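You operate a simulated robot arm through the tools that you are given. There is no shell and no other tool.

Carry out the task below with a simulated robot arm. There is one attempt and no reset: what you move stays moved.

Task
Pull the stop button up, turn the throttle to 0, switch to forward and tare the reading.

The check looks at the end state, three seconds after you hand in, the way a careful person would. Anything else that was tipped, shoved, dropped, spilled or broken makes it a failure.

Robot
A 7-joint arm with a two-finger parallel gripper, fixed in place. Base frame: the origin is on the floor under the middle of its stand, x ahead of it, y to its left, z up. Lengths are in mm, angles in degrees, forces in N, time in s.
It reaches about 1372 mm from its shoulder. Its first joint turns from -149.0 to 149.0 degrees. Payload 3.43 kg.
Tool frame: the origin (TCP) lies between the finger pads and is the grasp point; the fingertips stand 30 mm ahead of it; z points along the fingers, y is the line along which they close. The gripper opens to 94 mm. The fingers are 28 mm wide and 10 mm thick; the gripper's body (50 by 96 mm) begins 55 mm behind the TCP.
Orientation is told as [roll, pitch, yaw] about the base's x, y, z axes, in that order, counted from this pose: with the fingers straight down and closing along the base's y, the tool's x points along the base's -x, its y along +y and its z along -z.

Tools
- The arm moves only by the tool play_rows. Its argument "rows" is a list of rows, each an object of numbers (a shift or turn left out is 0, a gripper value left out holds the last): "dx", "dy", "dz": the shift along the tool's x, y, z in units of 40 mm (1.0 is 40 mm); "rx", "ry", "rz": the turn, a rotation vector about the tool's x, y, z in units of 5 degrees (1.0 is 5 degrees); "fingers": the gripper command, from -1 (shut) to 1 (fully open), values between in proportion. In form: [{"dx": .., "dy": .., "dz": .., "rx": .., "ry": .., "rz": .., "fingers": ..}, ...]. A call has 1 to 20 rows; each row shifts and turns the commanded pose from where the row before left it, along the tool's axes as they then stand. A call with a number of a shift or a turn outside -1 to 1 is refused whole. A row lasts 0.2 s, in which the tool goes at most 50 mm and 8.6 degrees; a call with a longer step from one row to the next is refused whole, and so is a gripper value outside its range. A pose out of reach is approached as far as the arm can. The call stops where the force on the tool passes 40 N (or 10 N more than at its start, if that is more) or the arm is blocked; 0.2 s more then pass. The fingers move at their own pace (about 45 mm/s each) and stop on an object; they squeeze with about 45 N. The grip force told is the motor's: it shows also when the fingers shut on nothing. Time passes only in rows, and 0.2 s behind the last, so rows that do not move let the fingers close. It gives the time, the measured TCP pose, the force on the tool (base axes), the opening and the grip force at its end, in the units of the frame above (readings bear some noise), with the torque about the TCP (base axes, N m) and any sound that the robot's microphone picked up.
- Cameras (640 x 400 px; columns grow to the right, rows downward): "scene" is fixed at [398, 502.3, 1483.7]; the picture's right is [0.98, -0.19, 0.00], its down [-0.15, -0.77, -0.62] and it looks along [0.12, 0.61, -0.79] (base axes); focal length 214 px, centre (320, 200). "wrist" rides on the gripper at [76, 14, -103] in the tool frame; the picture's right is [-0.18, 0.98, 0.00], its down [-0.75, -0.14, -0.64] and it looks along [-0.63, -0.12, 0.77] (tool axes); focal length 243 px, centre (320, 200). There is no depth. A picture from a camera that has moved, and an enlarged one, comes with that camera's place and axes in the base frame and with its lens.
- capture(camera): a new picture of that camera. No time passes.
- zoom(camera, box): a new picture of the part [left, top, right, bottom] of that camera's present view, enlarged. No time passes.
- hand_in(): hands the job in; it is judged then, once.

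Places have to be worked out from the pictures, the camera data and where the tool is seen. Open the gripper and draw the arm clear of the work before you hand the job in, unless the task says otherwise.

The tools are called after "Request:" by a JSON object that holds its "api" and its "payload". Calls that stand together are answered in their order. play_rows: Moves the arm, as the interface text tells. Its arguments: {"type":"object","properties":{"rows":{"type":"array","items":{"type":"object","properties":{"dx":{"type":"number"},"dy":{"type":"number"},"dz":{"type":"number"},"rx":{"type":"number"},"ry":{"type":"number"},"rz":{"type":"number"},"fingers":{"type":"number"}}}}},"required":["rows"]} The other tools are called the same way: capture (camera) takes a picture; zoom (camera, box) takes an enlarged picture of a part of a camera's view; hand_in () hands the job in.

At the start:

```text
time: 0.0
tcp_pos: [154.0, 657.8, 1054.3]
tool_rot: [-0.1, -0.1, 0.0]
contact_force: [-0.2, 0.3, -0.1]
torque: [0.03, 0.02, 0.01]
gripper_width: 93.8
finger_force: 0.0
```

scene: 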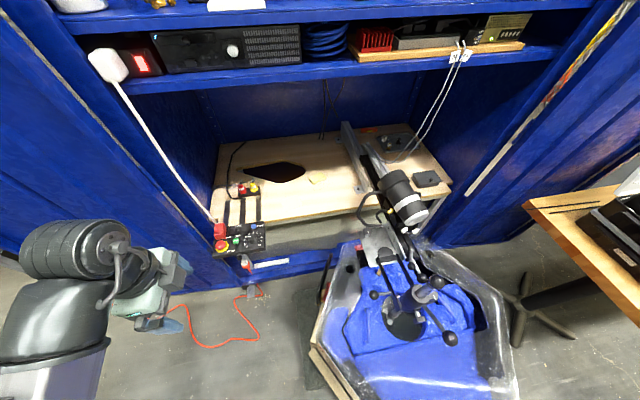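
wrist: 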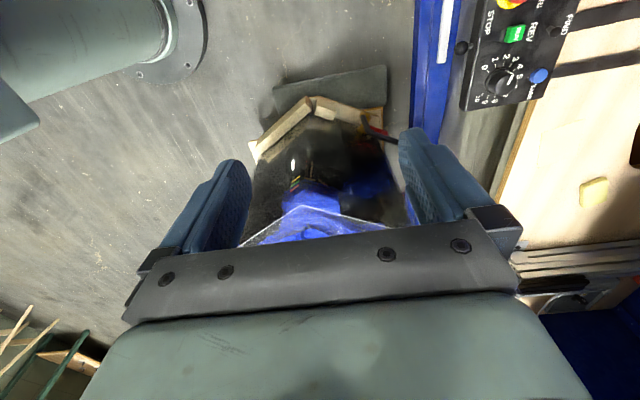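

The control panel seems to be the black box near (240,240) in the scene view. I'll zoom in on it from both cameras.

Request:
{"api": "zoom", "payload": {"camera": "scene", "box": [190, 170, 290, 280]}}

Request:
{"api": "zoom", "payload": {"camera": "wrist", "box": [430, 0, 630, 125]}}

```text
3.64 times, centred on (240, 225) of scene
camera zoom: at [398.0, 502.3, 1483.7], right [0.98, -0.19, 0.0], down [-0.15, -0.77, -0.62], along [0.12, 0.61, -0.79], focal length 780 px, centre (611, 109)
```

zoom: 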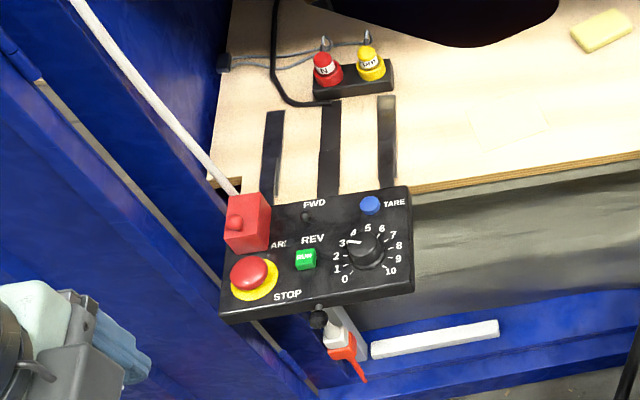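

```text
3.20 times, centred on (530, 62) of wrist
camera zoom: at [77.6, 669.9, 1157.2], right [0.18, 0.98, 0.0], down [0.75, -0.14, 0.64], along [0.63, -0.12, -0.77], focal length 776 px, centre (-352, 640)
```

zoom: 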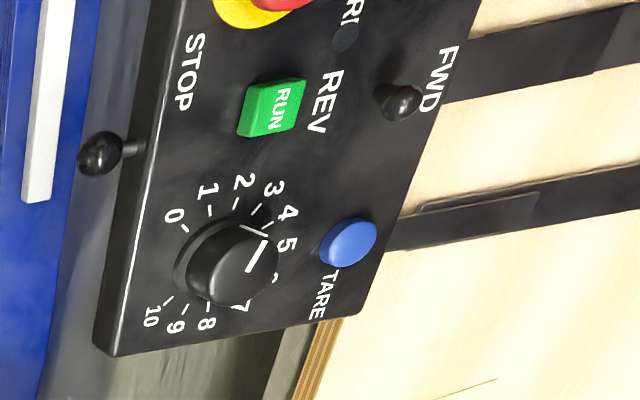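

The zooms are sharp, so I'll look closer at the panel's individual controls from the fixed camera.

Request:
{"api": "zoom", "payload": {"camera": "scene", "box": [208, 216, 256, 262]}}

Request:
{"api": "zoom", "payload": {"camera": "scene", "box": [235, 215, 275, 255]}}

Request:
{"api": "zoom", "payload": {"camera": "wrist", "box": [450, 0, 600, 110]}}

Request:
{"api": "zoom", "payload": {"camera": "scene", "box": [80, 0, 560, 250]}}

```text
8.70 times, centred on (232, 239) of scene
camera zoom: at [398.0, 502.3, 1483.7], right [0.98, -0.19, 0.0], down [-0.15, -0.77, -0.62], along [0.12, 0.61, -0.79], focal length 1865 px, centre (1085, -139)
```

zoom: 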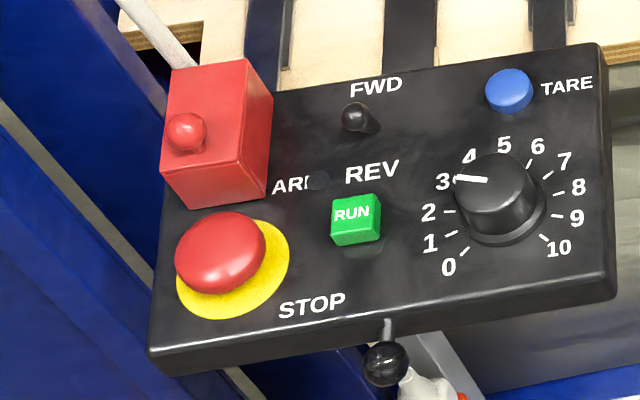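

```text
10.00 times, centred on (255, 235) of scene
camera zoom: at [398.0, 502.3, 1483.7], right [0.98, -0.19, 0.0], down [-0.15, -0.77, -0.62], along [0.12, 0.61, -0.79], focal length 2145 px, centre (970, -150)
```

zoom: 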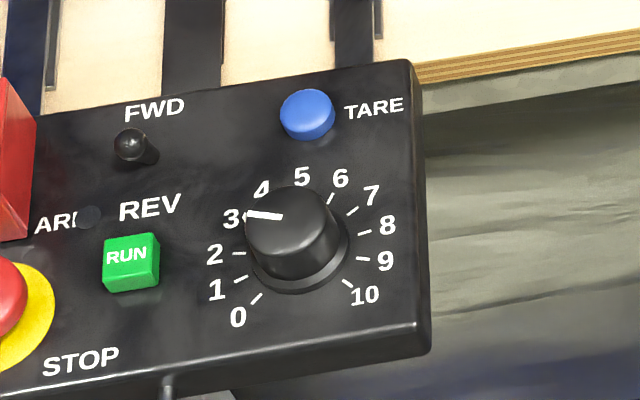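

```text
3.64 times, centred on (525, 55) of wrist
camera zoom: at [77.6, 669.9, 1157.2], right [0.18, 0.98, 0.0], down [0.75, -0.14, 0.64], along [0.63, -0.12, -0.77], focal length 882 px, centre (-426, 727)
```

zoom: 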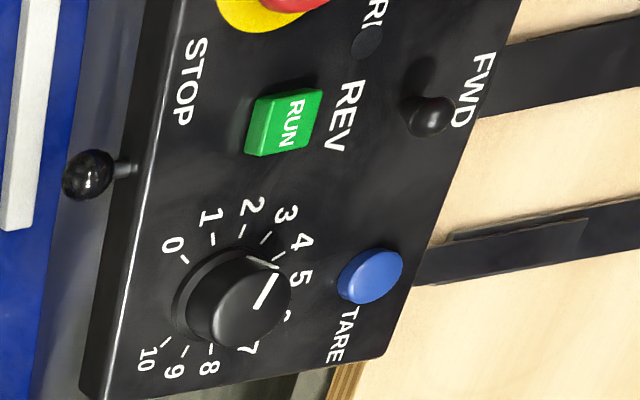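

```text
1.33 times, centred on (320, 125) of scene
camera zoom: at [398.0, 502.3, 1483.7], right [0.98, -0.19, 0.0], down [-0.15, -0.77, -0.62], along [0.12, 0.61, -0.79], focal length 286 px, centre (320, 300)
```

zoom: 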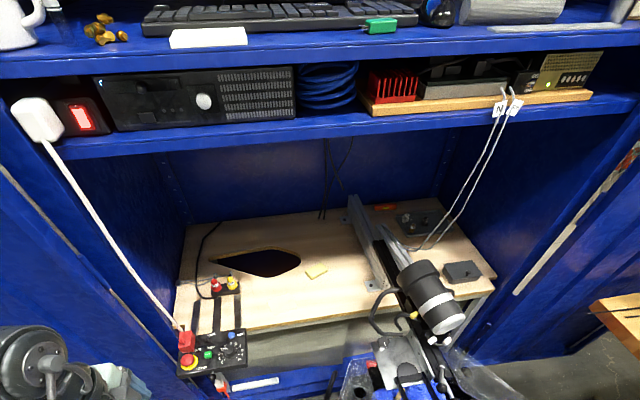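

The panel lies roughly flat at z≈750, with the stop button at the left, FWD/REV lever, throttle pointer near 2–3 and TARE at about [227, 980, 758]. I'll turn the tool 90° about the vertical, in free space, so the fingers close along base x and the wrist camera looks toward the panel.

Request:
{"api": "play_rows", "payload": {"rows": [{"rz": -1, "fingers": 1}, {"rz": -1}, {"rz": -1}, {"rz": -1}, {"rz": -1}, {"rz": -1}, {"rz": -1}, {"rz": -1}, {"rz": -1}, {"rz": -1}, {"rz": -1}, {"rz": -1}, {"rz": -1}, {"rz": -1}, {"rz": -1}, {"rz": -1}, {"rz": -1}, {"rz": -1}]}}

```text
time: 3.8
tcp_pos: [153.1, 654.7, 1055.0]
tool_rot: [0.0, 0.1, 90.0]
contact_force: [0.6, 0.2, 0.5]
torque: [0.01, 0.03, -0.03]
gripper_width: 93.9
finger_force: 0.0
```

The yaw is now 90°. Next I'll move forward and down to about (147, 791, 917) to look at the panel with the wrist camera.

Request:
{"api": "play_rows", "payload": {"rows": [{"dx": -0.68, "dy": 0.03, "dz": 0.69}, {"dx": -0.68, "dy": 0.03, "dz": 0.69}, {"dx": -0.68, "dy": 0.03, "dz": 0.69}, {"dx": -0.68, "dy": 0.03, "dz": 0.69}, {"dx": -0.68, "dy": 0.03, "dz": 0.69}, {}]}}

Request:
{"api": "capture", "payload": {"camera": "wrist"}}

Request:
{"api": "capture", "payload": {"camera": "scene"}}

```text
time: 5.2
tcp_pos: [147.7, 795.0, 915.6]
tool_rot: [0.0, -0.1, 90.0]
contact_force: [-0.9, 0.1, 0.6]
torque: [-0.01, 0.01, 0.01]
gripper_width: 94.0
finger_force: 0.0
```

```text
taken
camera wrist: at [133.4, 717.1, 1018.1], right [-0.98, 0.18, 0.0], down [0.14, 0.75, 0.64], along [0.12, 0.63, -0.77], focal length 243 px, centre (320, 200)
```

wrist: 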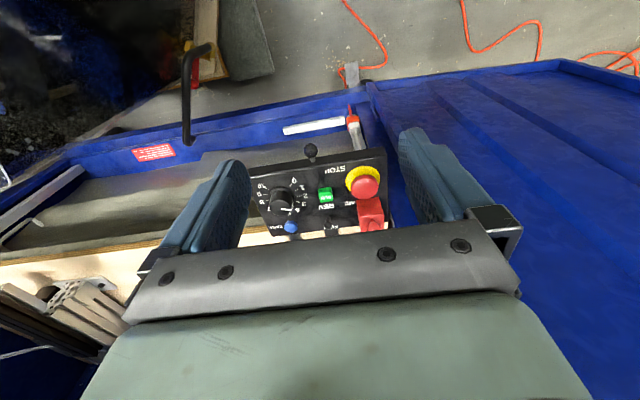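

```text
taken
```

scene: 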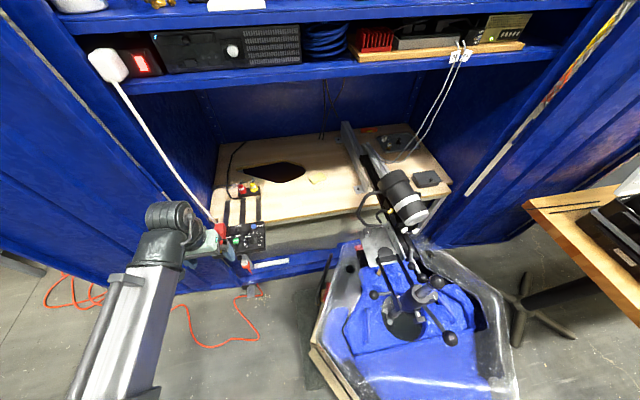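

The panel sits between the fingers in the wrist view. I'll zoom in to measure each control precisely.

Request:
{"api": "zoom", "payload": {"camera": "wrist", "box": [240, 135, 400, 240]}}

Request:
{"api": "zoom", "payload": {"camera": "wrist", "box": [310, 140, 400, 240]}}

Request:
{"api": "zoom", "payload": {"camera": "scene", "box": [130, 190, 290, 290]}}

```text
3.81 times, centred on (320, 188) of wrist
camera zoom: at [133.4, 717.1, 1018.1], right [-0.98, 0.18, 0.0], down [0.14, 0.75, 0.64], along [0.12, 0.63, -0.77], focal length 924 px, centre (320, 248)
```

zoom: 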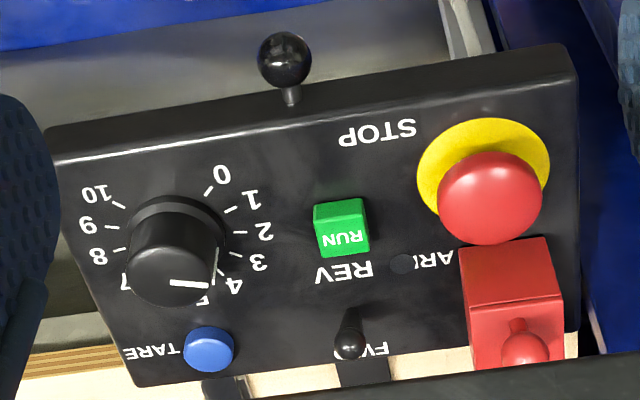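

```text
4.00 times, centred on (355, 190) of wrist
camera zoom: at [133.4, 717.1, 1018.1], right [-0.98, 0.18, 0.0], down [0.14, 0.75, 0.64], along [0.12, 0.63, -0.77], focal length 970 px, centre (180, 240)
```

zoom: 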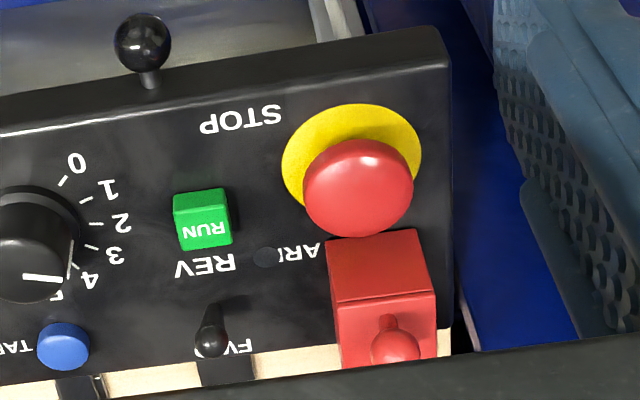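

```text
4.00 times, centred on (210, 240) of scene
camera zoom: at [398.0, 502.3, 1483.7], right [0.98, -0.19, 0.0], down [-0.15, -0.77, -0.62], along [0.12, 0.61, -0.79], focal length 858 px, centre (760, 40)
```

zoom: 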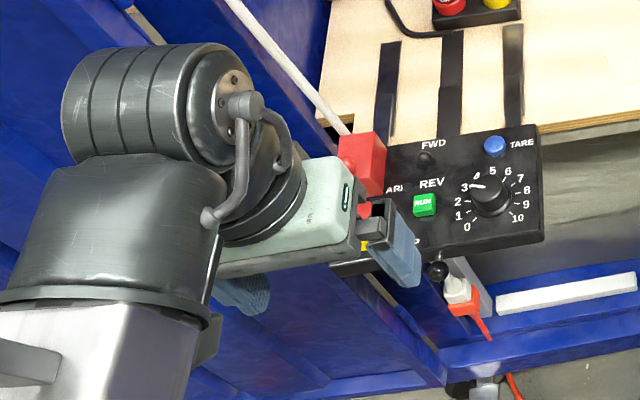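

I'll take tighter zooms of the FWD/REV lever and the stop button to read the lever's lean and the height of the mushroom head.

Request:
{"api": "zoom", "payload": {"camera": "wrist", "box": [310, 195, 350, 240]}}

Request:
{"api": "zoom", "payload": {"camera": "scene", "box": [226, 218, 250, 240]}}

Request:
{"api": "zoom", "payload": {"camera": "wrist", "box": [335, 150, 395, 240]}}

```text
8.89 times, centred on (330, 218) of wrist
camera zoom: at [133.4, 717.1, 1018.1], right [-0.98, 0.18, 0.0], down [0.14, 0.75, 0.64], along [0.12, 0.63, -0.77], focal length 2157 px, centre (231, 44)
```

zoom: 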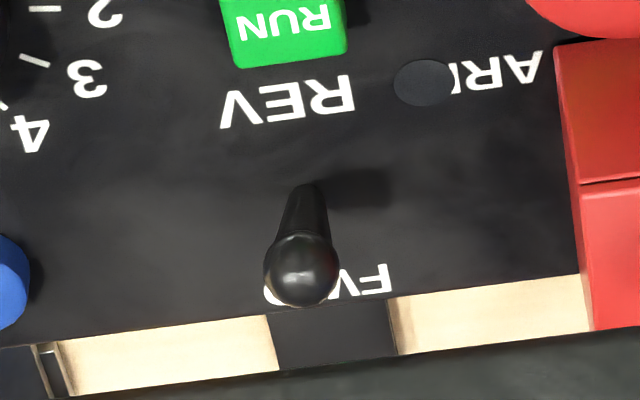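

```text
16.00 times, centred on (238, 229) of scene
camera zoom: at [398.0, 502.3, 1483.7], right [0.98, -0.19, 0.0], down [-0.15, -0.77, -0.62], along [0.12, 0.61, -0.79], focal length 3432 px, centre (1632, -264)
```

zoom: 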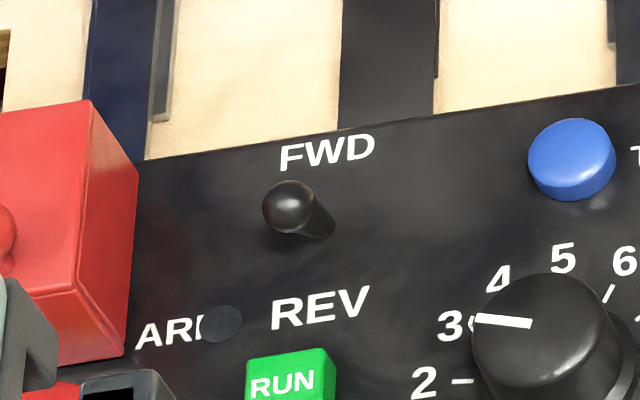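

```text
4.44 times, centred on (365, 195) of wrist
camera zoom: at [133.4, 717.1, 1018.1], right [-0.98, 0.18, 0.0], down [0.14, 0.75, 0.64], along [0.12, 0.63, -0.77], focal length 1078 px, centre (120, 222)
```

zoom: 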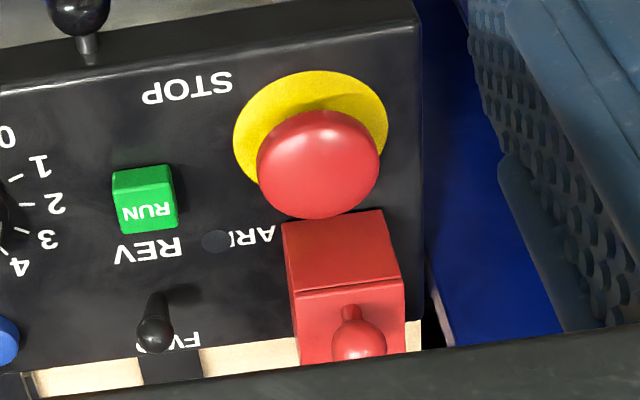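

The lever leans toward REV, and the stop button looks to be near (109, 915). Before descending I'll zoom on the fingertips in the scene view to check the camera calibration against the known tool pose.

Request:
{"api": "zoom", "payload": {"camera": "scene", "box": [215, 225, 245, 265]}}

Request:
{"api": "zoom", "payload": {"camera": "wrist", "box": [180, 110, 460, 250]}}

```text
10.00 times, centred on (230, 245) of scene
camera zoom: at [398.0, 502.3, 1483.7], right [0.98, -0.19, 0.0], down [-0.15, -0.77, -0.62], along [0.12, 0.61, -0.79], focal length 2145 px, centre (1220, -250)
```

zoom: 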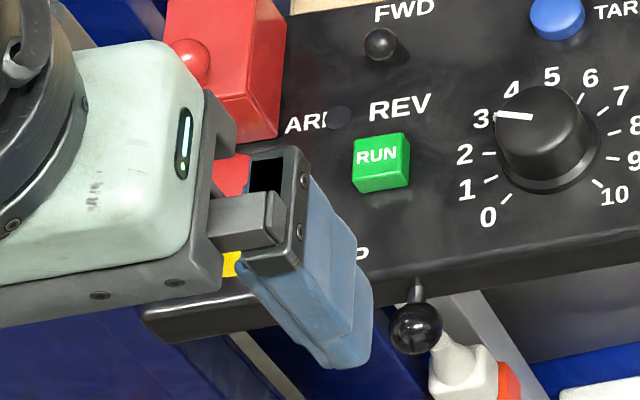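

```text
2.29 times, centred on (320, 180) of wrist
camera zoom: at [133.4, 717.1, 1018.1], right [-0.98, 0.18, 0.0], down [0.14, 0.75, 0.64], along [0.12, 0.63, -0.77], focal length 555 px, centre (320, 246)
```

zoom: 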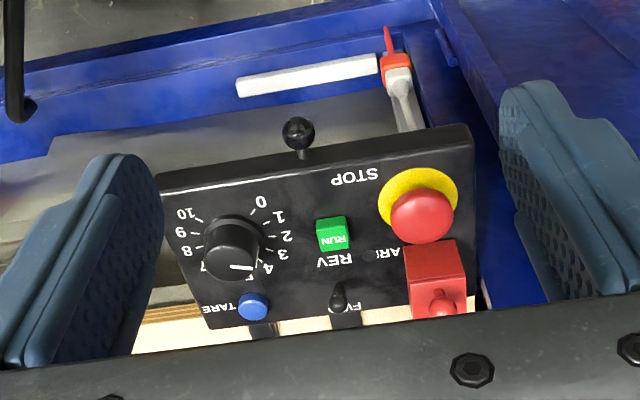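

The fingertip check suggests the scene view is off by a few mm, leaving the panel height uncertain (z≈737–755). I'll move to a second, closer viewpoint above the stop button to settle it.

Request:
{"api": "play_rows", "payload": {"rows": [{"dx": -0.79, "dy": 0.314, "dz": 0.458}, {"dx": -0.79, "dy": 0.314, "dz": 0.458}, {"dx": -0.79, "dy": 0.314, "dz": 0.458}, {}, {}]}}

Request:
{"api": "capture", "payload": {"camera": "wrist"}}

Request:
{"api": "zoom", "payload": {"camera": "scene", "box": [180, 180, 280, 280]}}

```text
time: 6.4
tcp_pos: [109.5, 887.7, 861.7]
tool_rot: [-0.1, 0.0, 90.0]
contact_force: [-0.1, 1.0, 0.7]
torque: [0.05, -0.01, 0.01]
gripper_width: 93.8
finger_force: 0.0
```

```text
taken
camera wrist: at [94.9, 810.8, 964.3], right [-0.98, 0.18, 0.0], down [0.14, 0.75, 0.64], along [0.12, 0.63, -0.77], focal length 243 px, centre (320, 200)
```

wrist: 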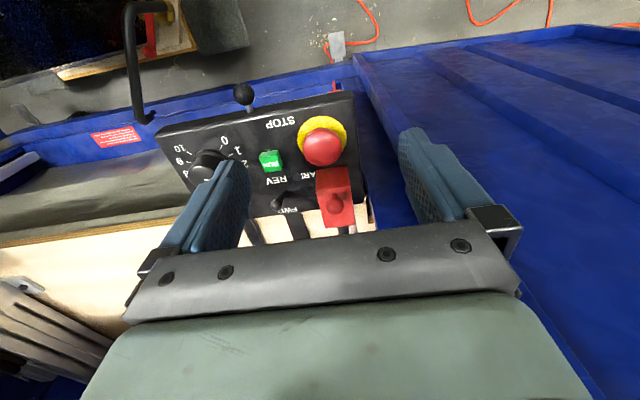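

```text
4.00 times, centred on (230, 230) of scene
camera zoom: at [398.0, 502.3, 1483.7], right [0.98, -0.19, 0.0], down [-0.15, -0.77, -0.62], along [0.12, 0.61, -0.79], focal length 858 px, centre (680, 80)
```

zoom: 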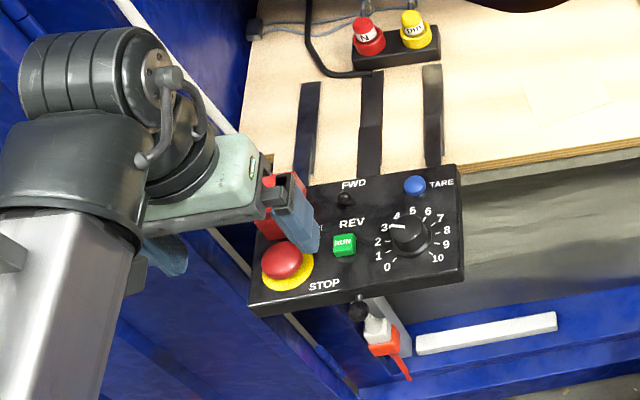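

I'll zoom the wrist camera for precise pixels from this second viewpoint.

Request:
{"api": "zoom", "payload": {"camera": "wrist", "box": [230, 80, 390, 240]}}

Request:
{"api": "zoom", "payload": {"camera": "wrist", "box": [290, 100, 370, 160]}}

```text
2.50 times, centred on (310, 160) of wrist
camera zoom: at [94.9, 810.8, 964.3], right [-0.98, 0.18, 0.0], down [0.14, 0.75, 0.64], along [0.12, 0.63, -0.77], focal length 606 px, centre (345, 300)
```

zoom: 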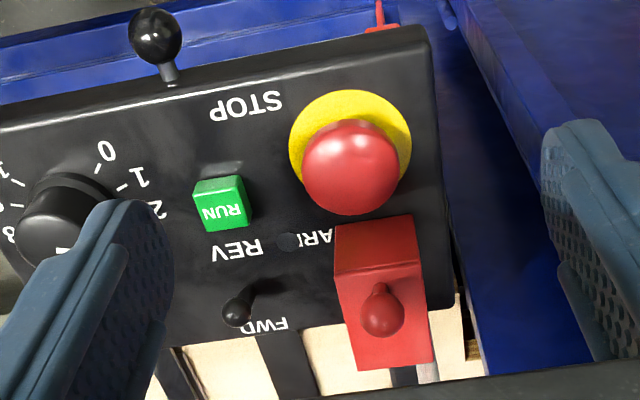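

```text
6.67 times, centred on (330, 130) of wrist
camera zoom: at [94.9, 810.8, 964.3], right [-0.98, 0.18, 0.0], down [0.14, 0.75, 0.64], along [0.12, 0.63, -0.77], focal length 1618 px, centre (253, 667)
```

zoom: 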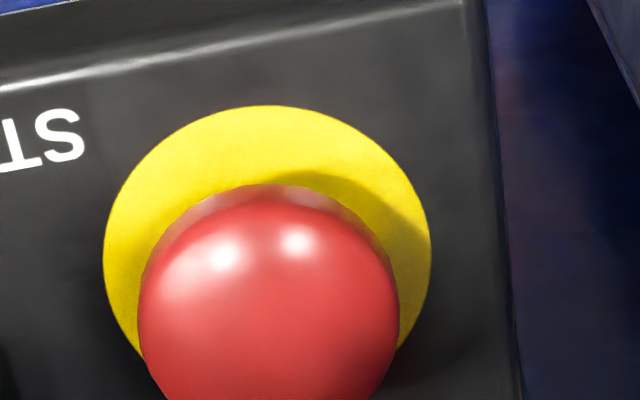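

Triangulating gives the stop ring at about (111, 911, 753), with a head about 35 mm wide and roughly 20 mm higher. I'll narrow the fingers to about 56 mm so they clear the RUN button, and centre above the head.

Request:
{"api": "play_rows", "payload": {"rows": [{"dx": -0.29, "dy": -0.019, "dz": 0.2, "fingers": 0.19}, {"dx": -0.293, "dy": -0.019, "dz": 0.2}, {"dz": 0.2}, {"dz": 0.19}, {}, {}]}}

Request:
{"api": "capture", "payload": {"camera": "wrist"}}

Request:
{"api": "zoom", "payload": {"camera": "scene", "box": [205, 215, 255, 265]}}

```text
time: 7.8
tcp_pos: [111.2, 910.1, 831.0]
tool_rot: [-0.1, 0.1, 90.1]
contact_force: [0.5, -0.3, -0.5]
torque: [0.02, 0.0, -0.01]
gripper_width: 55.8
finger_force: 0.0
```

```text
taken
camera wrist: at [97.4, 832.5, 933.2], right [-0.98, 0.18, 0.0], down [0.14, 0.75, 0.64], along [0.12, 0.63, -0.77], focal length 243 px, centre (320, 200)
```

wrist: 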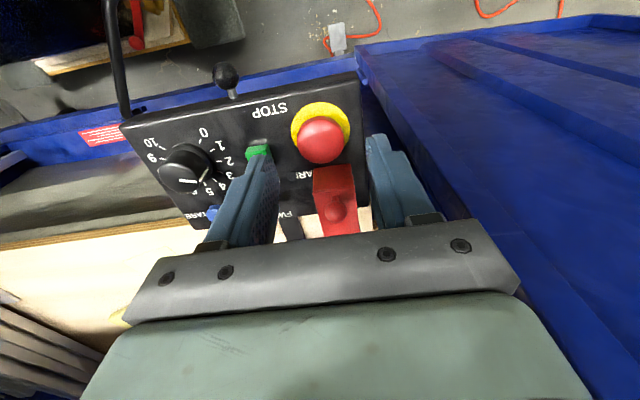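

```text
8.00 times, centred on (230, 240) of scene
camera zoom: at [398.0, 502.3, 1483.7], right [0.98, -0.19, 0.0], down [-0.15, -0.77, -0.62], along [0.12, 0.61, -0.79], focal length 1716 px, centre (1040, -120)
```

zoom: 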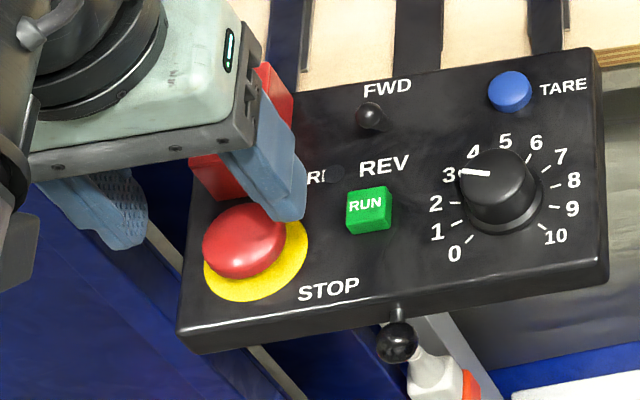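

Alignment looks close. I'll zoom on both views once more to refine the stop's position before descending.

Request:
{"api": "zoom", "payload": {"camera": "wrist", "box": [270, 90, 390, 180]}}

Request:
{"api": "zoom", "payload": {"camera": "scene", "box": [205, 235, 230, 260]}}

```text
4.44 times, centred on (330, 135) of wrist
camera zoom: at [97.4, 832.5, 933.2], right [-0.98, 0.18, 0.0], down [0.14, 0.75, 0.64], along [0.12, 0.63, -0.77], focal length 1078 px, centre (276, 489)
```

zoom: 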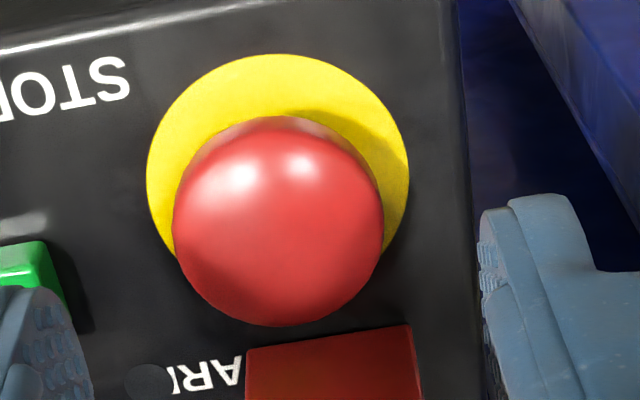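

```text
16.00 times, centred on (218, 248) of scene
camera zoom: at [398.0, 502.3, 1483.7], right [0.98, -0.19, 0.0], down [-0.15, -0.77, -0.62], along [0.12, 0.61, -0.79], focal length 3432 px, centre (1960, -560)
```

zoom: 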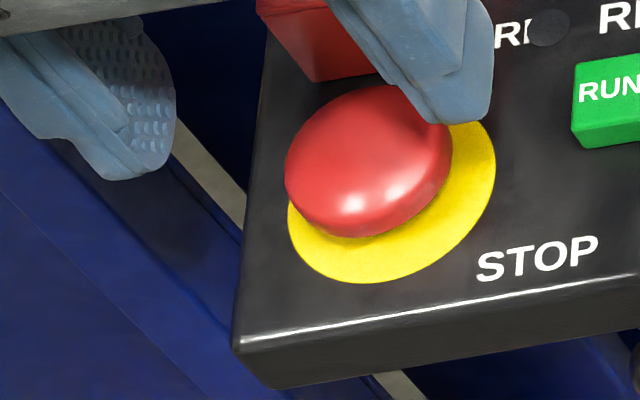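

Wrist views agree on the stop at about (111.5, 911.5), ring at z≈753. I'll descend to TCP z≈792, which puts the tips at about 762 beside the head, and look again.

Request:
{"api": "play_rows", "payload": {"rows": [{"dx": -0.03, "dy": -0.01, "dz": 0.2}, {"dz": 0.2}, {"dz": 0.2}, {"dz": 0.2}, {"dz": 0.175}, {}, {}]}}

Request:
{"api": "zoom", "payload": {"camera": "wrist", "box": [240, 80, 400, 200]}}

Request:
{"api": "zoom", "payload": {"camera": "scene", "box": [205, 235, 235, 265]}}

```text
time: 9.4
tcp_pos: [111.4, 913.7, 791.4]
tool_rot: [0.0, 0.0, 89.9]
contact_force: [0.2, -0.3, 0.6]
torque: [-0.03, -0.02, 0.01]
gripper_width: 55.9
finger_force: 0.0
```

```text
3.33 times, centred on (320, 140) of wrist
camera zoom: at [98.0, 835.1, 893.5], right [-0.98, 0.18, 0.0], down [0.14, 0.75, 0.64], along [0.12, 0.63, -0.77], focal length 809 px, centre (320, 400)
```

zoom: 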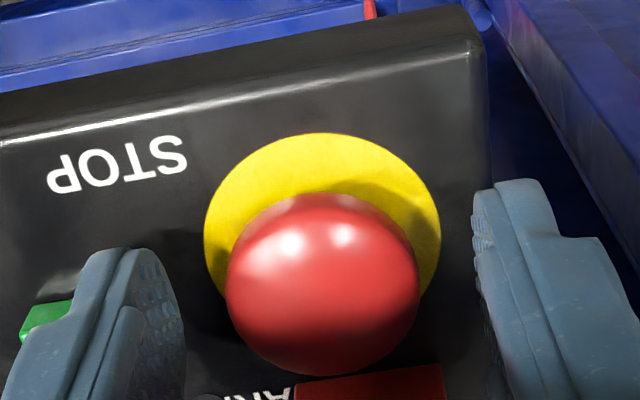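

```text
13.33 times, centred on (220, 250) of scene
camera zoom: at [398.0, 502.3, 1483.7], right [0.98, -0.19, 0.0], down [-0.15, -0.77, -0.62], along [0.12, 0.61, -0.79], focal length 2860 px, centre (1653, -467)
```

zoom: 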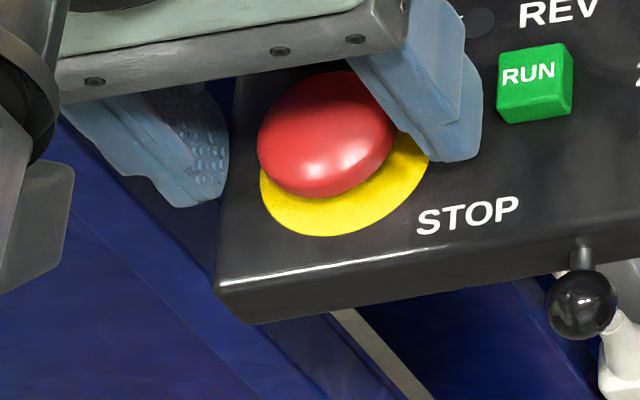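

The head sits centred between the fingers. I'll go down about 4 mm more, then close on the stop head.

Request:
{"api": "play_rows", "payload": {"rows": [{"dz": 0.1}, {}, {"fingers": -1}, {}, {}, {}]}}

Request:
{"api": "zoom", "payload": {"camera": "wrist", "box": [240, 80, 400, 200]}}

Request:
{"api": "zoom", "payload": {"camera": "scene", "box": [205, 235, 235, 265]}}

```text
time: 10.8
tcp_pos: [111.5, 912.0, 786.6]
tool_rot: [0.1, 0.0, 90.1]
contact_force: [-4.7, -0.5, -0.8]
torque: [0.01, 0.15, -0.01]
gripper_width: 34.3
finger_force: 44.7
```

```text
3.33 times, centred on (320, 140) of wrist
camera zoom: at [97.8, 833.9, 889.7], right [-0.98, 0.18, 0.0], down [0.14, 0.75, 0.64], along [0.12, 0.63, -0.77], focal length 809 px, centre (320, 400)
```

zoom: 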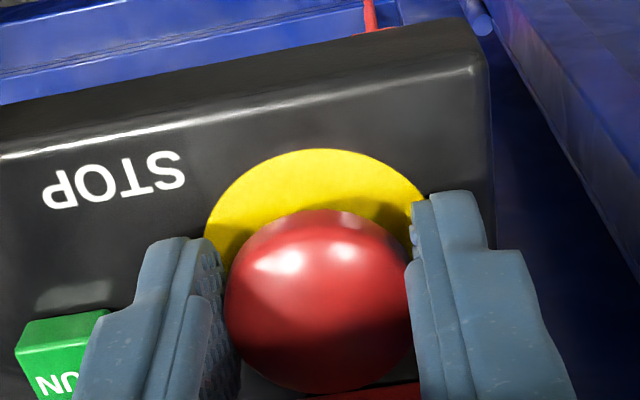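

```text
13.33 times, centred on (220, 250) of scene
camera zoom: at [398.0, 502.3, 1483.7], right [0.98, -0.19, 0.0], down [-0.15, -0.77, -0.62], along [0.12, 0.61, -0.79], focal length 2860 px, centre (1653, -467)
```

zoom: 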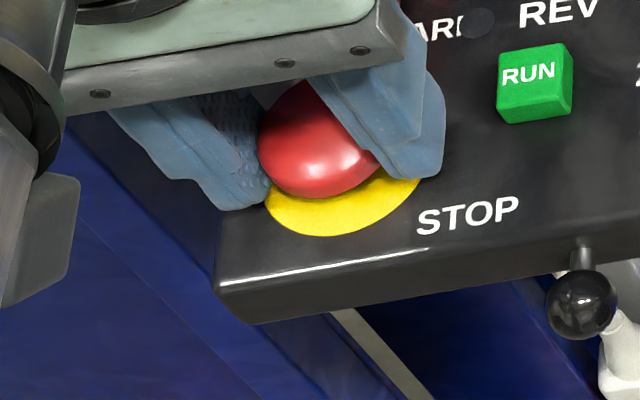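

The head is gripped at 34.3 mm. Now I'll pull up gently in 2 mm steps and listen for a click.

Request:
{"api": "play_rows", "payload": {"rows": [{"dz": -0.05}, {"dz": -0.05}, {"dz": -0.05}, {}]}}

Request:
{"api": "zoom", "payload": {"camera": "scene", "box": [205, 235, 235, 265]}}

```text
time: 11.8
tcp_pos: [111.8, 911.8, 792.8]
tool_rot: [0.0, 0.0, 89.9]
contact_force: [-4.5, -2.2, 1.8]
torque: [0.03, 0.09, 0.03]
gripper_width: 33.9
finger_force: 45.0
```

```text
13.33 times, centred on (220, 250) of scene
camera zoom: at [398.0, 502.3, 1483.7], right [0.98, -0.19, 0.0], down [-0.15, -0.77, -0.62], along [0.12, 0.61, -0.79], focal length 2860 px, centre (1653, -467)
```

zoom: 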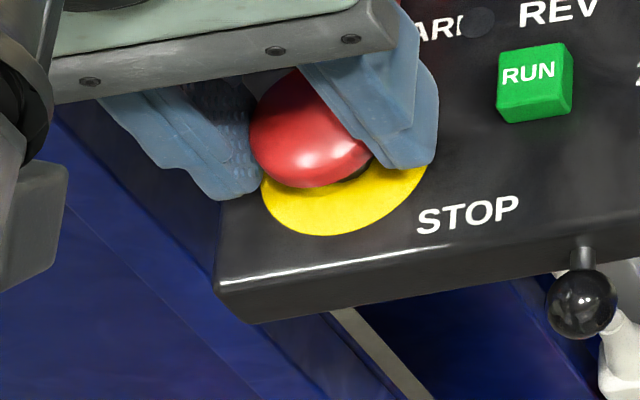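

The head has risen with the fingers by about 6 mm, with little resistance and no click so far. I'll keep pulling in small steps until it meets its stop.

Request:
{"api": "play_rows", "payload": {"rows": [{"dz": -0.05}, {"dz": -0.05}, {}]}}

Request:
{"api": "zoom", "payload": {"camera": "scene", "box": [205, 235, 235, 265]}}

```text
time: 12.5
tcp_pos: [112.7, 912.2, 793.5]
tool_rot: [0.2, 0.2, 90.0]
contact_force: [-1.9, 2.0, -12.3]
torque: [0.02, -0.04, -0.03]
gripper_width: 34.1
finger_force: 45.0
stopped in row 3: the force on the tool passed its limit at 42 N (the readings are from after the stop); the commanded pose is now the measured one
```

```text
13.33 times, centred on (220, 250) of scene
camera zoom: at [398.0, 502.3, 1483.7], right [0.98, -0.19, 0.0], down [-0.15, -0.77, -0.62], along [0.12, 0.61, -0.79], focal length 2860 px, centre (1653, -467)
```

zoom: 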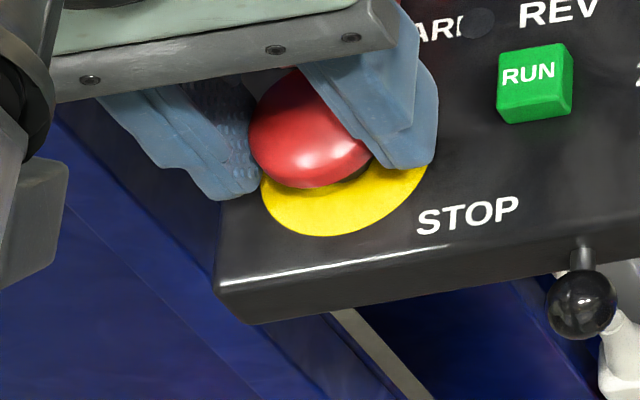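

It hit a firm upper stop about 6–7 mm up, which suggests it's fully pulled. I'll release it and check that it stays up.

Request:
{"api": "play_rows", "payload": {"rows": [{"fingers": 0.19}, {}, {}, {}]}}

Request:
{"api": "zoom", "payload": {"camera": "scene", "box": [205, 235, 235, 265]}}

```text
time: 13.5
tcp_pos: [112.2, 911.1, 794.9]
tool_rot: [0.1, 0.2, 89.9]
contact_force: [-0.1, 0.7, 0.7]
torque: [0.01, -0.01, 0.01]
gripper_width: 55.8
finger_force: 0.0
```

```text
13.33 times, centred on (220, 250) of scene
camera zoom: at [398.0, 502.3, 1483.7], right [0.98, -0.19, 0.0], down [-0.15, -0.77, -0.62], along [0.12, 0.61, -0.79], focal length 2860 px, centre (1653, -467)
```

zoom: 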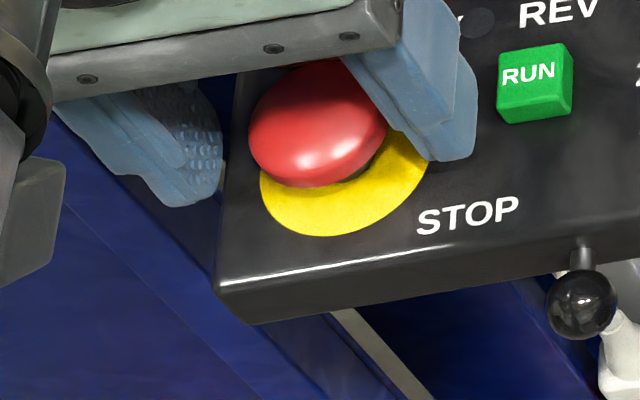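

The stop head stays raised after release. I'll lift clear, move over the throttle knob at about (224, 919), turn the tool to yaw 60° and set the fingers to about 50 mm.

Request:
{"api": "play_rows", "payload": {"rows": [{"dz": -0.4}, {"dz": -0.5}, {"dz": -0.5}, {"dx": -0.05, "dy": -0.7}, {"dx": -0.05, "dy": -0.7}, {"dx": -0.05, "dy": -0.7}, {"dx": -0.05, "dy": -0.7}, {"fingers": 0.06}, {"rz": 1}, {"rz": 1}, {"rz": 1}, {"rz": 1}, {"rz": 1}, {"rz": 1}, {}]}}

Request:
{"api": "capture", "payload": {"camera": "wrist"}}

Request:
{"api": "zoom", "payload": {"camera": "scene", "box": [205, 205, 285, 265]}}

```text
time: 16.7
tcp_pos: [225.6, 920.8, 852.2]
tool_rot: [0.0, 0.2, 60.0]
contact_force: [-1.2, 0.1, 0.1]
torque: [0.01, -0.03, -0.02]
gripper_width: 49.9
finger_force: 0.0
```

```text
taken
camera wrist: at [173.8, 859.9, 953.3], right [-0.76, 0.65, 0.0], down [0.5, 0.58, 0.64], along [0.42, 0.48, -0.77], focal length 243 px, centre (320, 200)
```

wrist: 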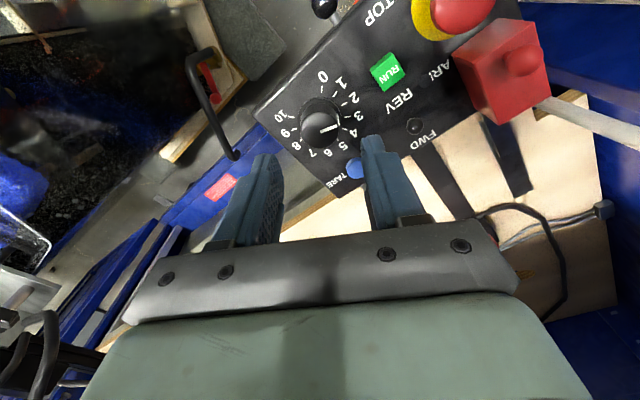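

```text
6.67 times, centred on (245, 235) of scene
camera zoom: at [398.0, 502.3, 1483.7], right [0.98, -0.19, 0.0], down [-0.15, -0.77, -0.62], along [0.12, 0.61, -0.79], focal length 1430 px, centre (820, -33)
```

zoom: 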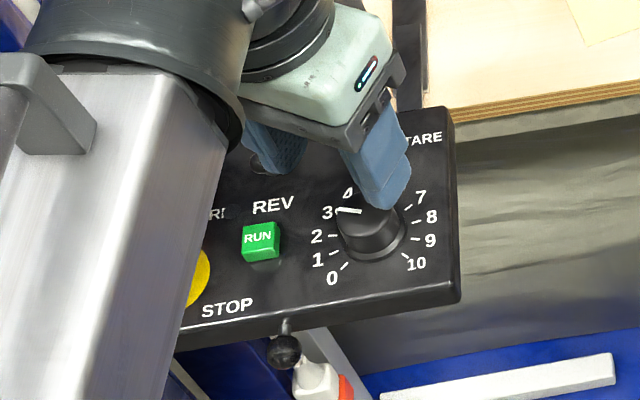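

The knob is below the fingers. I'll zoom the wrist camera to measure the knob's centre and the pointer angle from this closer view.

Request:
{"api": "zoom", "payload": {"camera": "wrist", "box": [260, 60, 380, 190]}}

Request:
{"api": "zoom", "payload": {"camera": "wrist", "box": [280, 80, 360, 160]}}

```text
3.08 times, centred on (320, 125) of wrist
camera zoom: at [173.8, 859.9, 953.3], right [-0.76, 0.65, 0.0], down [0.5, 0.58, 0.64], along [0.42, 0.48, -0.77], focal length 746 px, centre (320, 431)
```

zoom: 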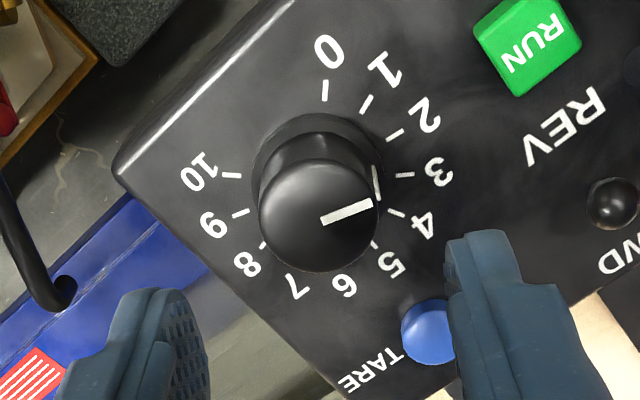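

```text
5.00 times, centred on (320, 120) of wrist
camera zoom: at [173.8, 859.9, 953.3], right [-0.76, 0.65, 0.0], down [0.5, 0.58, 0.64], along [0.42, 0.48, -0.77], focal length 1213 px, centre (320, 600)
```

zoom: 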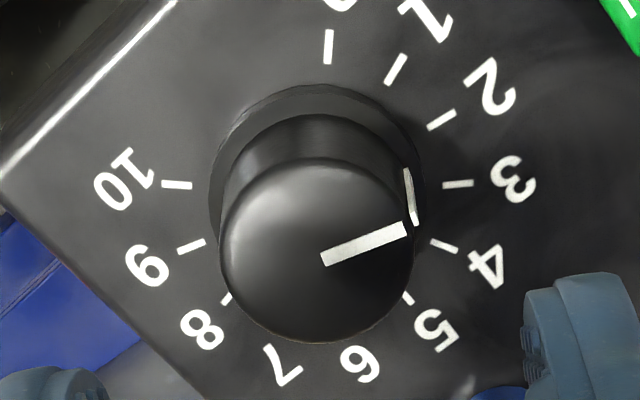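

The pointer reads about 21° above left, roughly 2.4 on the scale, so it needs about 66° counter-clockwise seen from above to reach 0. The knob is centred under the TCP, so I'll descend to TCP z≈791 and check.

Request:
{"api": "play_rows", "payload": {"rows": [{"dx": -0.015, "dz": 0.3}, {"dz": 0.3}, {"dz": 0.3}, {"dz": 0.25}, {"dz": 0.2}, {"dz": 0.15}, {}, {}]}}

Request:
{"api": "capture", "payload": {"camera": "wrist"}}

Request:
{"api": "zoom", "payload": {"camera": "scene", "box": [230, 220, 270, 260]}}

```text
time: 18.5
tcp_pos: [225.5, 918.6, 790.8]
tool_rot: [0.1, 0.2, 60.0]
contact_force: [0.6, -0.9, 0.7]
torque: [-0.01, 0.01, 0.02]
gripper_width: 49.9
finger_force: 0.0
```

```text
taken
camera wrist: at [174.3, 859.4, 893.1], right [-0.76, 0.65, 0.0], down [0.5, 0.58, 0.64], along [0.42, 0.49, -0.77], focal length 243 px, centre (320, 200)
```

wrist: 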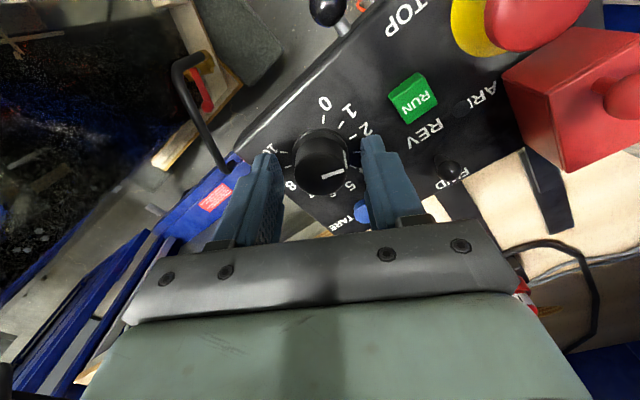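

```text
10.00 times, centred on (250, 240) of scene
camera zoom: at [398.0, 502.3, 1483.7], right [0.98, -0.19, 0.0], down [-0.15, -0.77, -0.62], along [0.12, 0.61, -0.79], focal length 2145 px, centre (1020, -200)
```

zoom: 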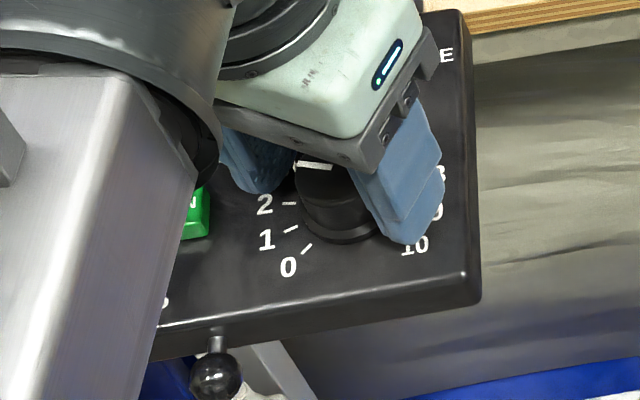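

The fingers straddle the knob just above its skirt. I'll close on it.

Request:
{"api": "play_rows", "payload": {"rows": [{"fingers": -1}, {}, {}, {}]}}

Request:
{"api": "zoom", "payload": {"camera": "wrist", "box": [240, 80, 400, 230]}}

```text
time: 19.5
tcp_pos: [226.3, 919.7, 790.0]
tool_rot: [0.0, 0.1, 60.0]
contact_force: [-0.6, -0.1, -0.3]
torque: [0.08, 0.03, 0.0]
gripper_width: 34.1
finger_force: 44.9
```

```text
2.67 times, centred on (320, 155) of wrist
camera zoom: at [174.3, 859.4, 893.2], right [-0.76, 0.65, 0.0], down [0.5, 0.58, 0.64], along [0.42, 0.49, -0.77], focal length 647 px, centre (320, 320)
```

zoom: 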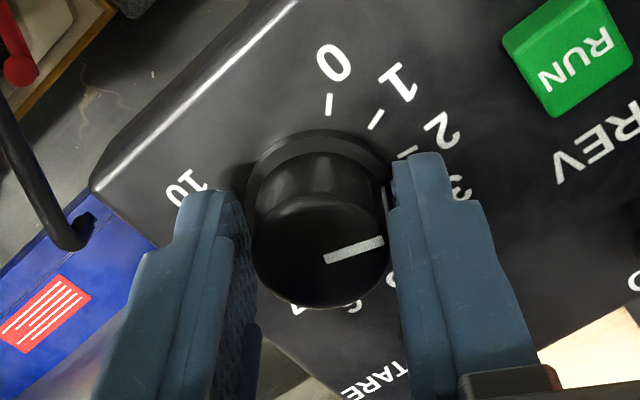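

Gripped at 34 mm with almost no side force. I'll turn 20° counter-clockwise (tool rz negative) as a first part and check that the knob follows.

Request:
{"api": "play_rows", "payload": {"rows": [{"rz": -1}, {"rz": -1}, {"rz": -1}, {"rz": -1}, {}]}}

Request:
{"api": "zoom", "payload": {"camera": "wrist", "box": [240, 80, 400, 230]}}

```text
time: 20.7
tcp_pos: [224.3, 919.5, 790.8]
tool_rot: [0.0, 0.2, 80.1]
contact_force: [-0.7, -5.3, -1.0]
torque: [-0.03, -0.05, -0.01]
gripper_width: 33.6
finger_force: 45.2
```

```text
2.67 times, centred on (320, 155) of wrist
camera zoom: at [197.8, 846.1, 893.2], right [-0.94, 0.35, 0.0], down [0.27, 0.72, 0.64], along [0.22, 0.6, -0.77], focal length 647 px, centre (320, 320)
```

zoom: 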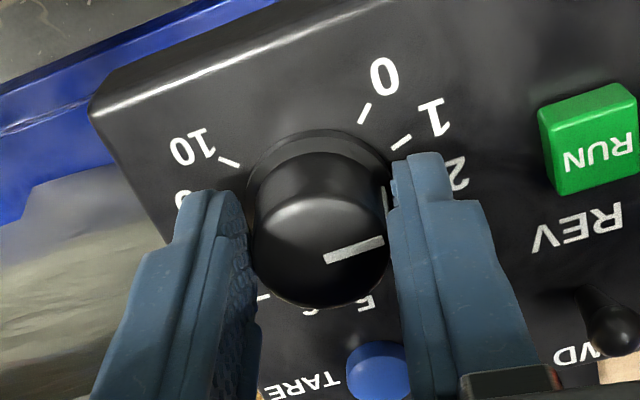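

The knob follows exactly. I'll turn another 40° and check again.

Request:
{"api": "play_rows", "payload": {"rows": [{"rz": -1}, {"rz": -1}, {"rz": -1}, {"rz": -1}, {"rz": -1}, {"rz": -1}, {"rz": -1}, {"rz": -1}, {}]}}

Request:
{"api": "zoom", "payload": {"camera": "wrist", "box": [240, 80, 400, 230]}}

```text
time: 22.7
tcp_pos: [225.5, 919.8, 791.5]
tool_rot: [-0.1, 0.1, 120.1]
contact_force: [16.7, -0.1, 17.4]
torque: [-0.34, -0.64, 0.0]
gripper_width: 33.8
finger_force: 45.2
```

```text
2.67 times, centred on (320, 155) of wrist
camera zoom: at [251.0, 845.3, 893.0], right [-0.94, -0.33, 0.0], down [-0.26, 0.72, 0.64], along [-0.21, 0.61, -0.77], focal length 647 px, centre (320, 320)
```

zoom: 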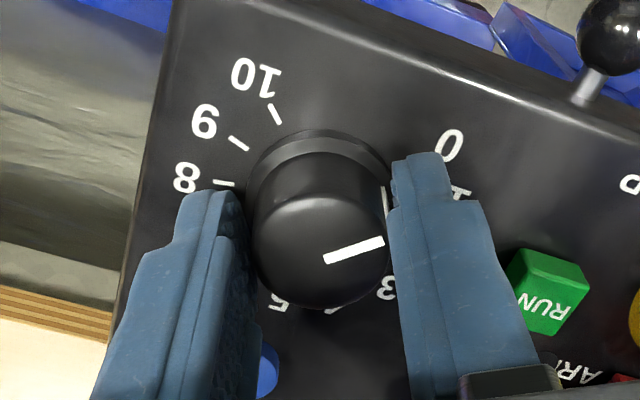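

The knob has followed 60°, but a ~24 N side load has built up, probably from a small axis offset. I'll release to relieve it and measure the pointer before finishing the last few degrees.

Request:
{"api": "play_rows", "payload": {"rows": [{"fingers": 0.06}, {}, {}]}}

Request:
{"api": "zoom", "payload": {"camera": "wrist", "box": [250, 80, 390, 200]}}

Request:
{"api": "zoom", "payload": {"camera": "scene", "box": [230, 220, 270, 260]}}

```text
time: 23.5
tcp_pos: [224.0, 919.4, 790.8]
tool_rot: [0.2, 0.1, 119.9]
contact_force: [0.8, 0.5, 0.0]
torque: [-0.01, -0.05, 0.02]
gripper_width: 49.7
finger_force: 0.1
```

```text
3.33 times, centred on (320, 140) of wrist
camera zoom: at [249.8, 845.3, 892.0], right [-0.94, -0.33, 0.0], down [-0.25, 0.72, 0.64], along [-0.21, 0.6, -0.77], focal length 809 px, centre (320, 400)
```

zoom: 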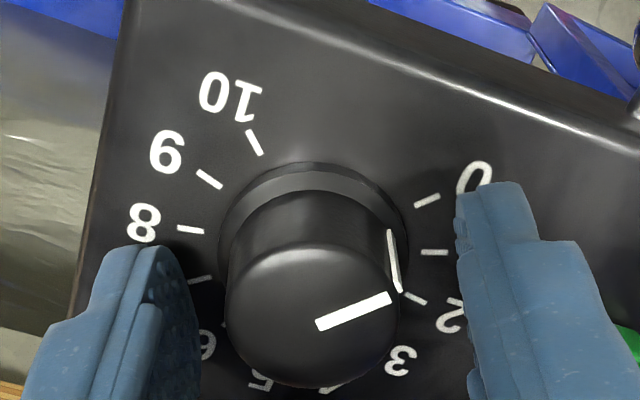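

```text
10.00 times, centred on (250, 240) of scene
camera zoom: at [398.0, 502.3, 1483.7], right [0.98, -0.19, 0.0], down [-0.15, -0.77, -0.62], along [0.12, 0.61, -0.79], focal length 2145 px, centre (1020, -200)
```

zoom: 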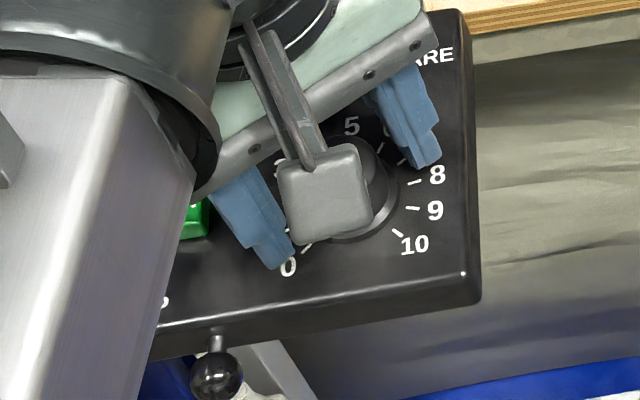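

Now the pointer reads about -42.5° with the 0 tick at -45°, so about 2.5° remains. I'll re-grip and turn that last bit.

Request:
{"api": "play_rows", "payload": {"rows": [{"fingers": -1}, {}, {}, {"rz": -0.25}, {"rz": -0.3}, {}]}}

Request:
{"api": "zoom", "payload": {"camera": "wrist", "box": [250, 80, 390, 200]}}

```text
time: 24.9
tcp_pos: [225.2, 920.3, 790.2]
tool_rot: [0.1, 0.1, 122.7]
contact_force: [9.8, 2.1, 0.8]
torque: [0.0, -0.27, -0.49]
gripper_width: 34.2
finger_force: 45.1
```

```text
3.33 times, centred on (320, 140) of wrist
camera zoom: at [254.4, 847.0, 892.3], right [-0.93, -0.38, 0.0], down [-0.29, 0.71, 0.64], along [-0.24, 0.59, -0.77], focal length 809 px, centre (320, 400)
```

zoom: 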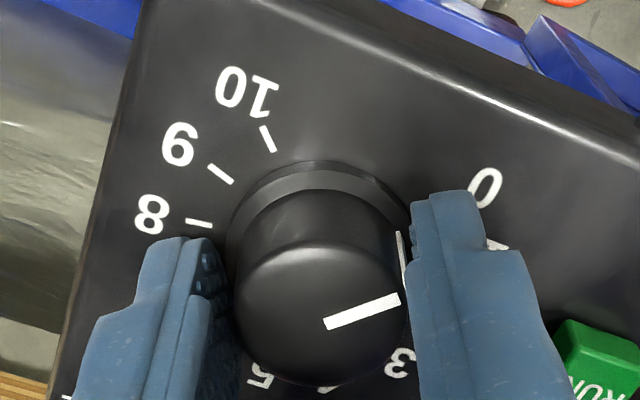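

There's now a -0.49 N·m reaction about z, so the knob is against an end stop, which should be the 0 stop. I'll release, lift clear and check the pointer.

Request:
{"api": "play_rows", "payload": {"rows": [{"fingers": 0.06}, {}, {}, {"dz": -0.3}, {"dz": -0.5}, {"dz": -0.7}, {}]}}

Request:
{"api": "zoom", "payload": {"camera": "wrist", "box": [260, 60, 380, 190]}}

Request:
{"api": "zoom", "payload": {"camera": "scene", "box": [230, 220, 270, 260]}}

```text
time: 26.5
tcp_pos: [224.0, 920.9, 850.7]
tool_rot: [0.2, 0.1, 122.7]
contact_force: [0.9, -0.6, 0.3]
torque: [0.0, -0.01, 0.02]
gripper_width: 49.8
finger_force: 0.0
```

```text
3.08 times, centred on (320, 125) of wrist
camera zoom: at [254.0, 847.8, 953.9], right [-0.93, -0.38, 0.0], down [-0.29, 0.71, 0.64], along [-0.24, 0.59, -0.77], focal length 746 px, centre (320, 431)
```

zoom: 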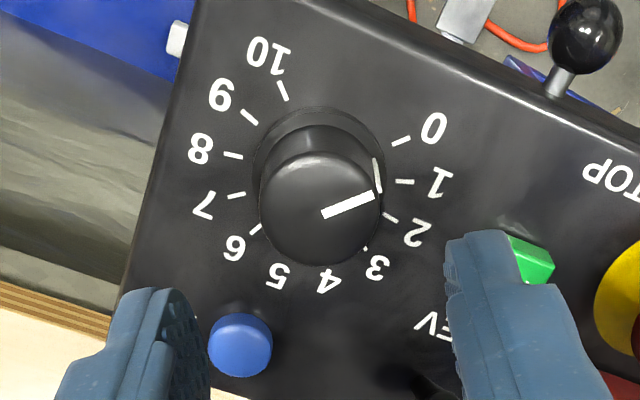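

```text
10.00 times, centred on (250, 240) of scene
camera zoom: at [398.0, 502.3, 1483.7], right [0.98, -0.19, 0.0], down [-0.15, -0.77, -0.62], along [0.12, 0.61, -0.79], focal length 2145 px, centre (1020, -200)
```

zoom: 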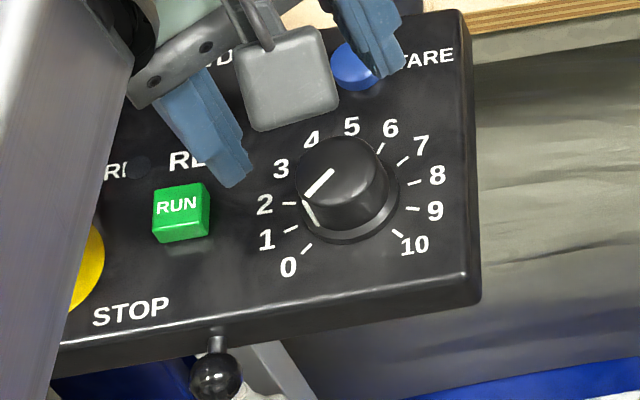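

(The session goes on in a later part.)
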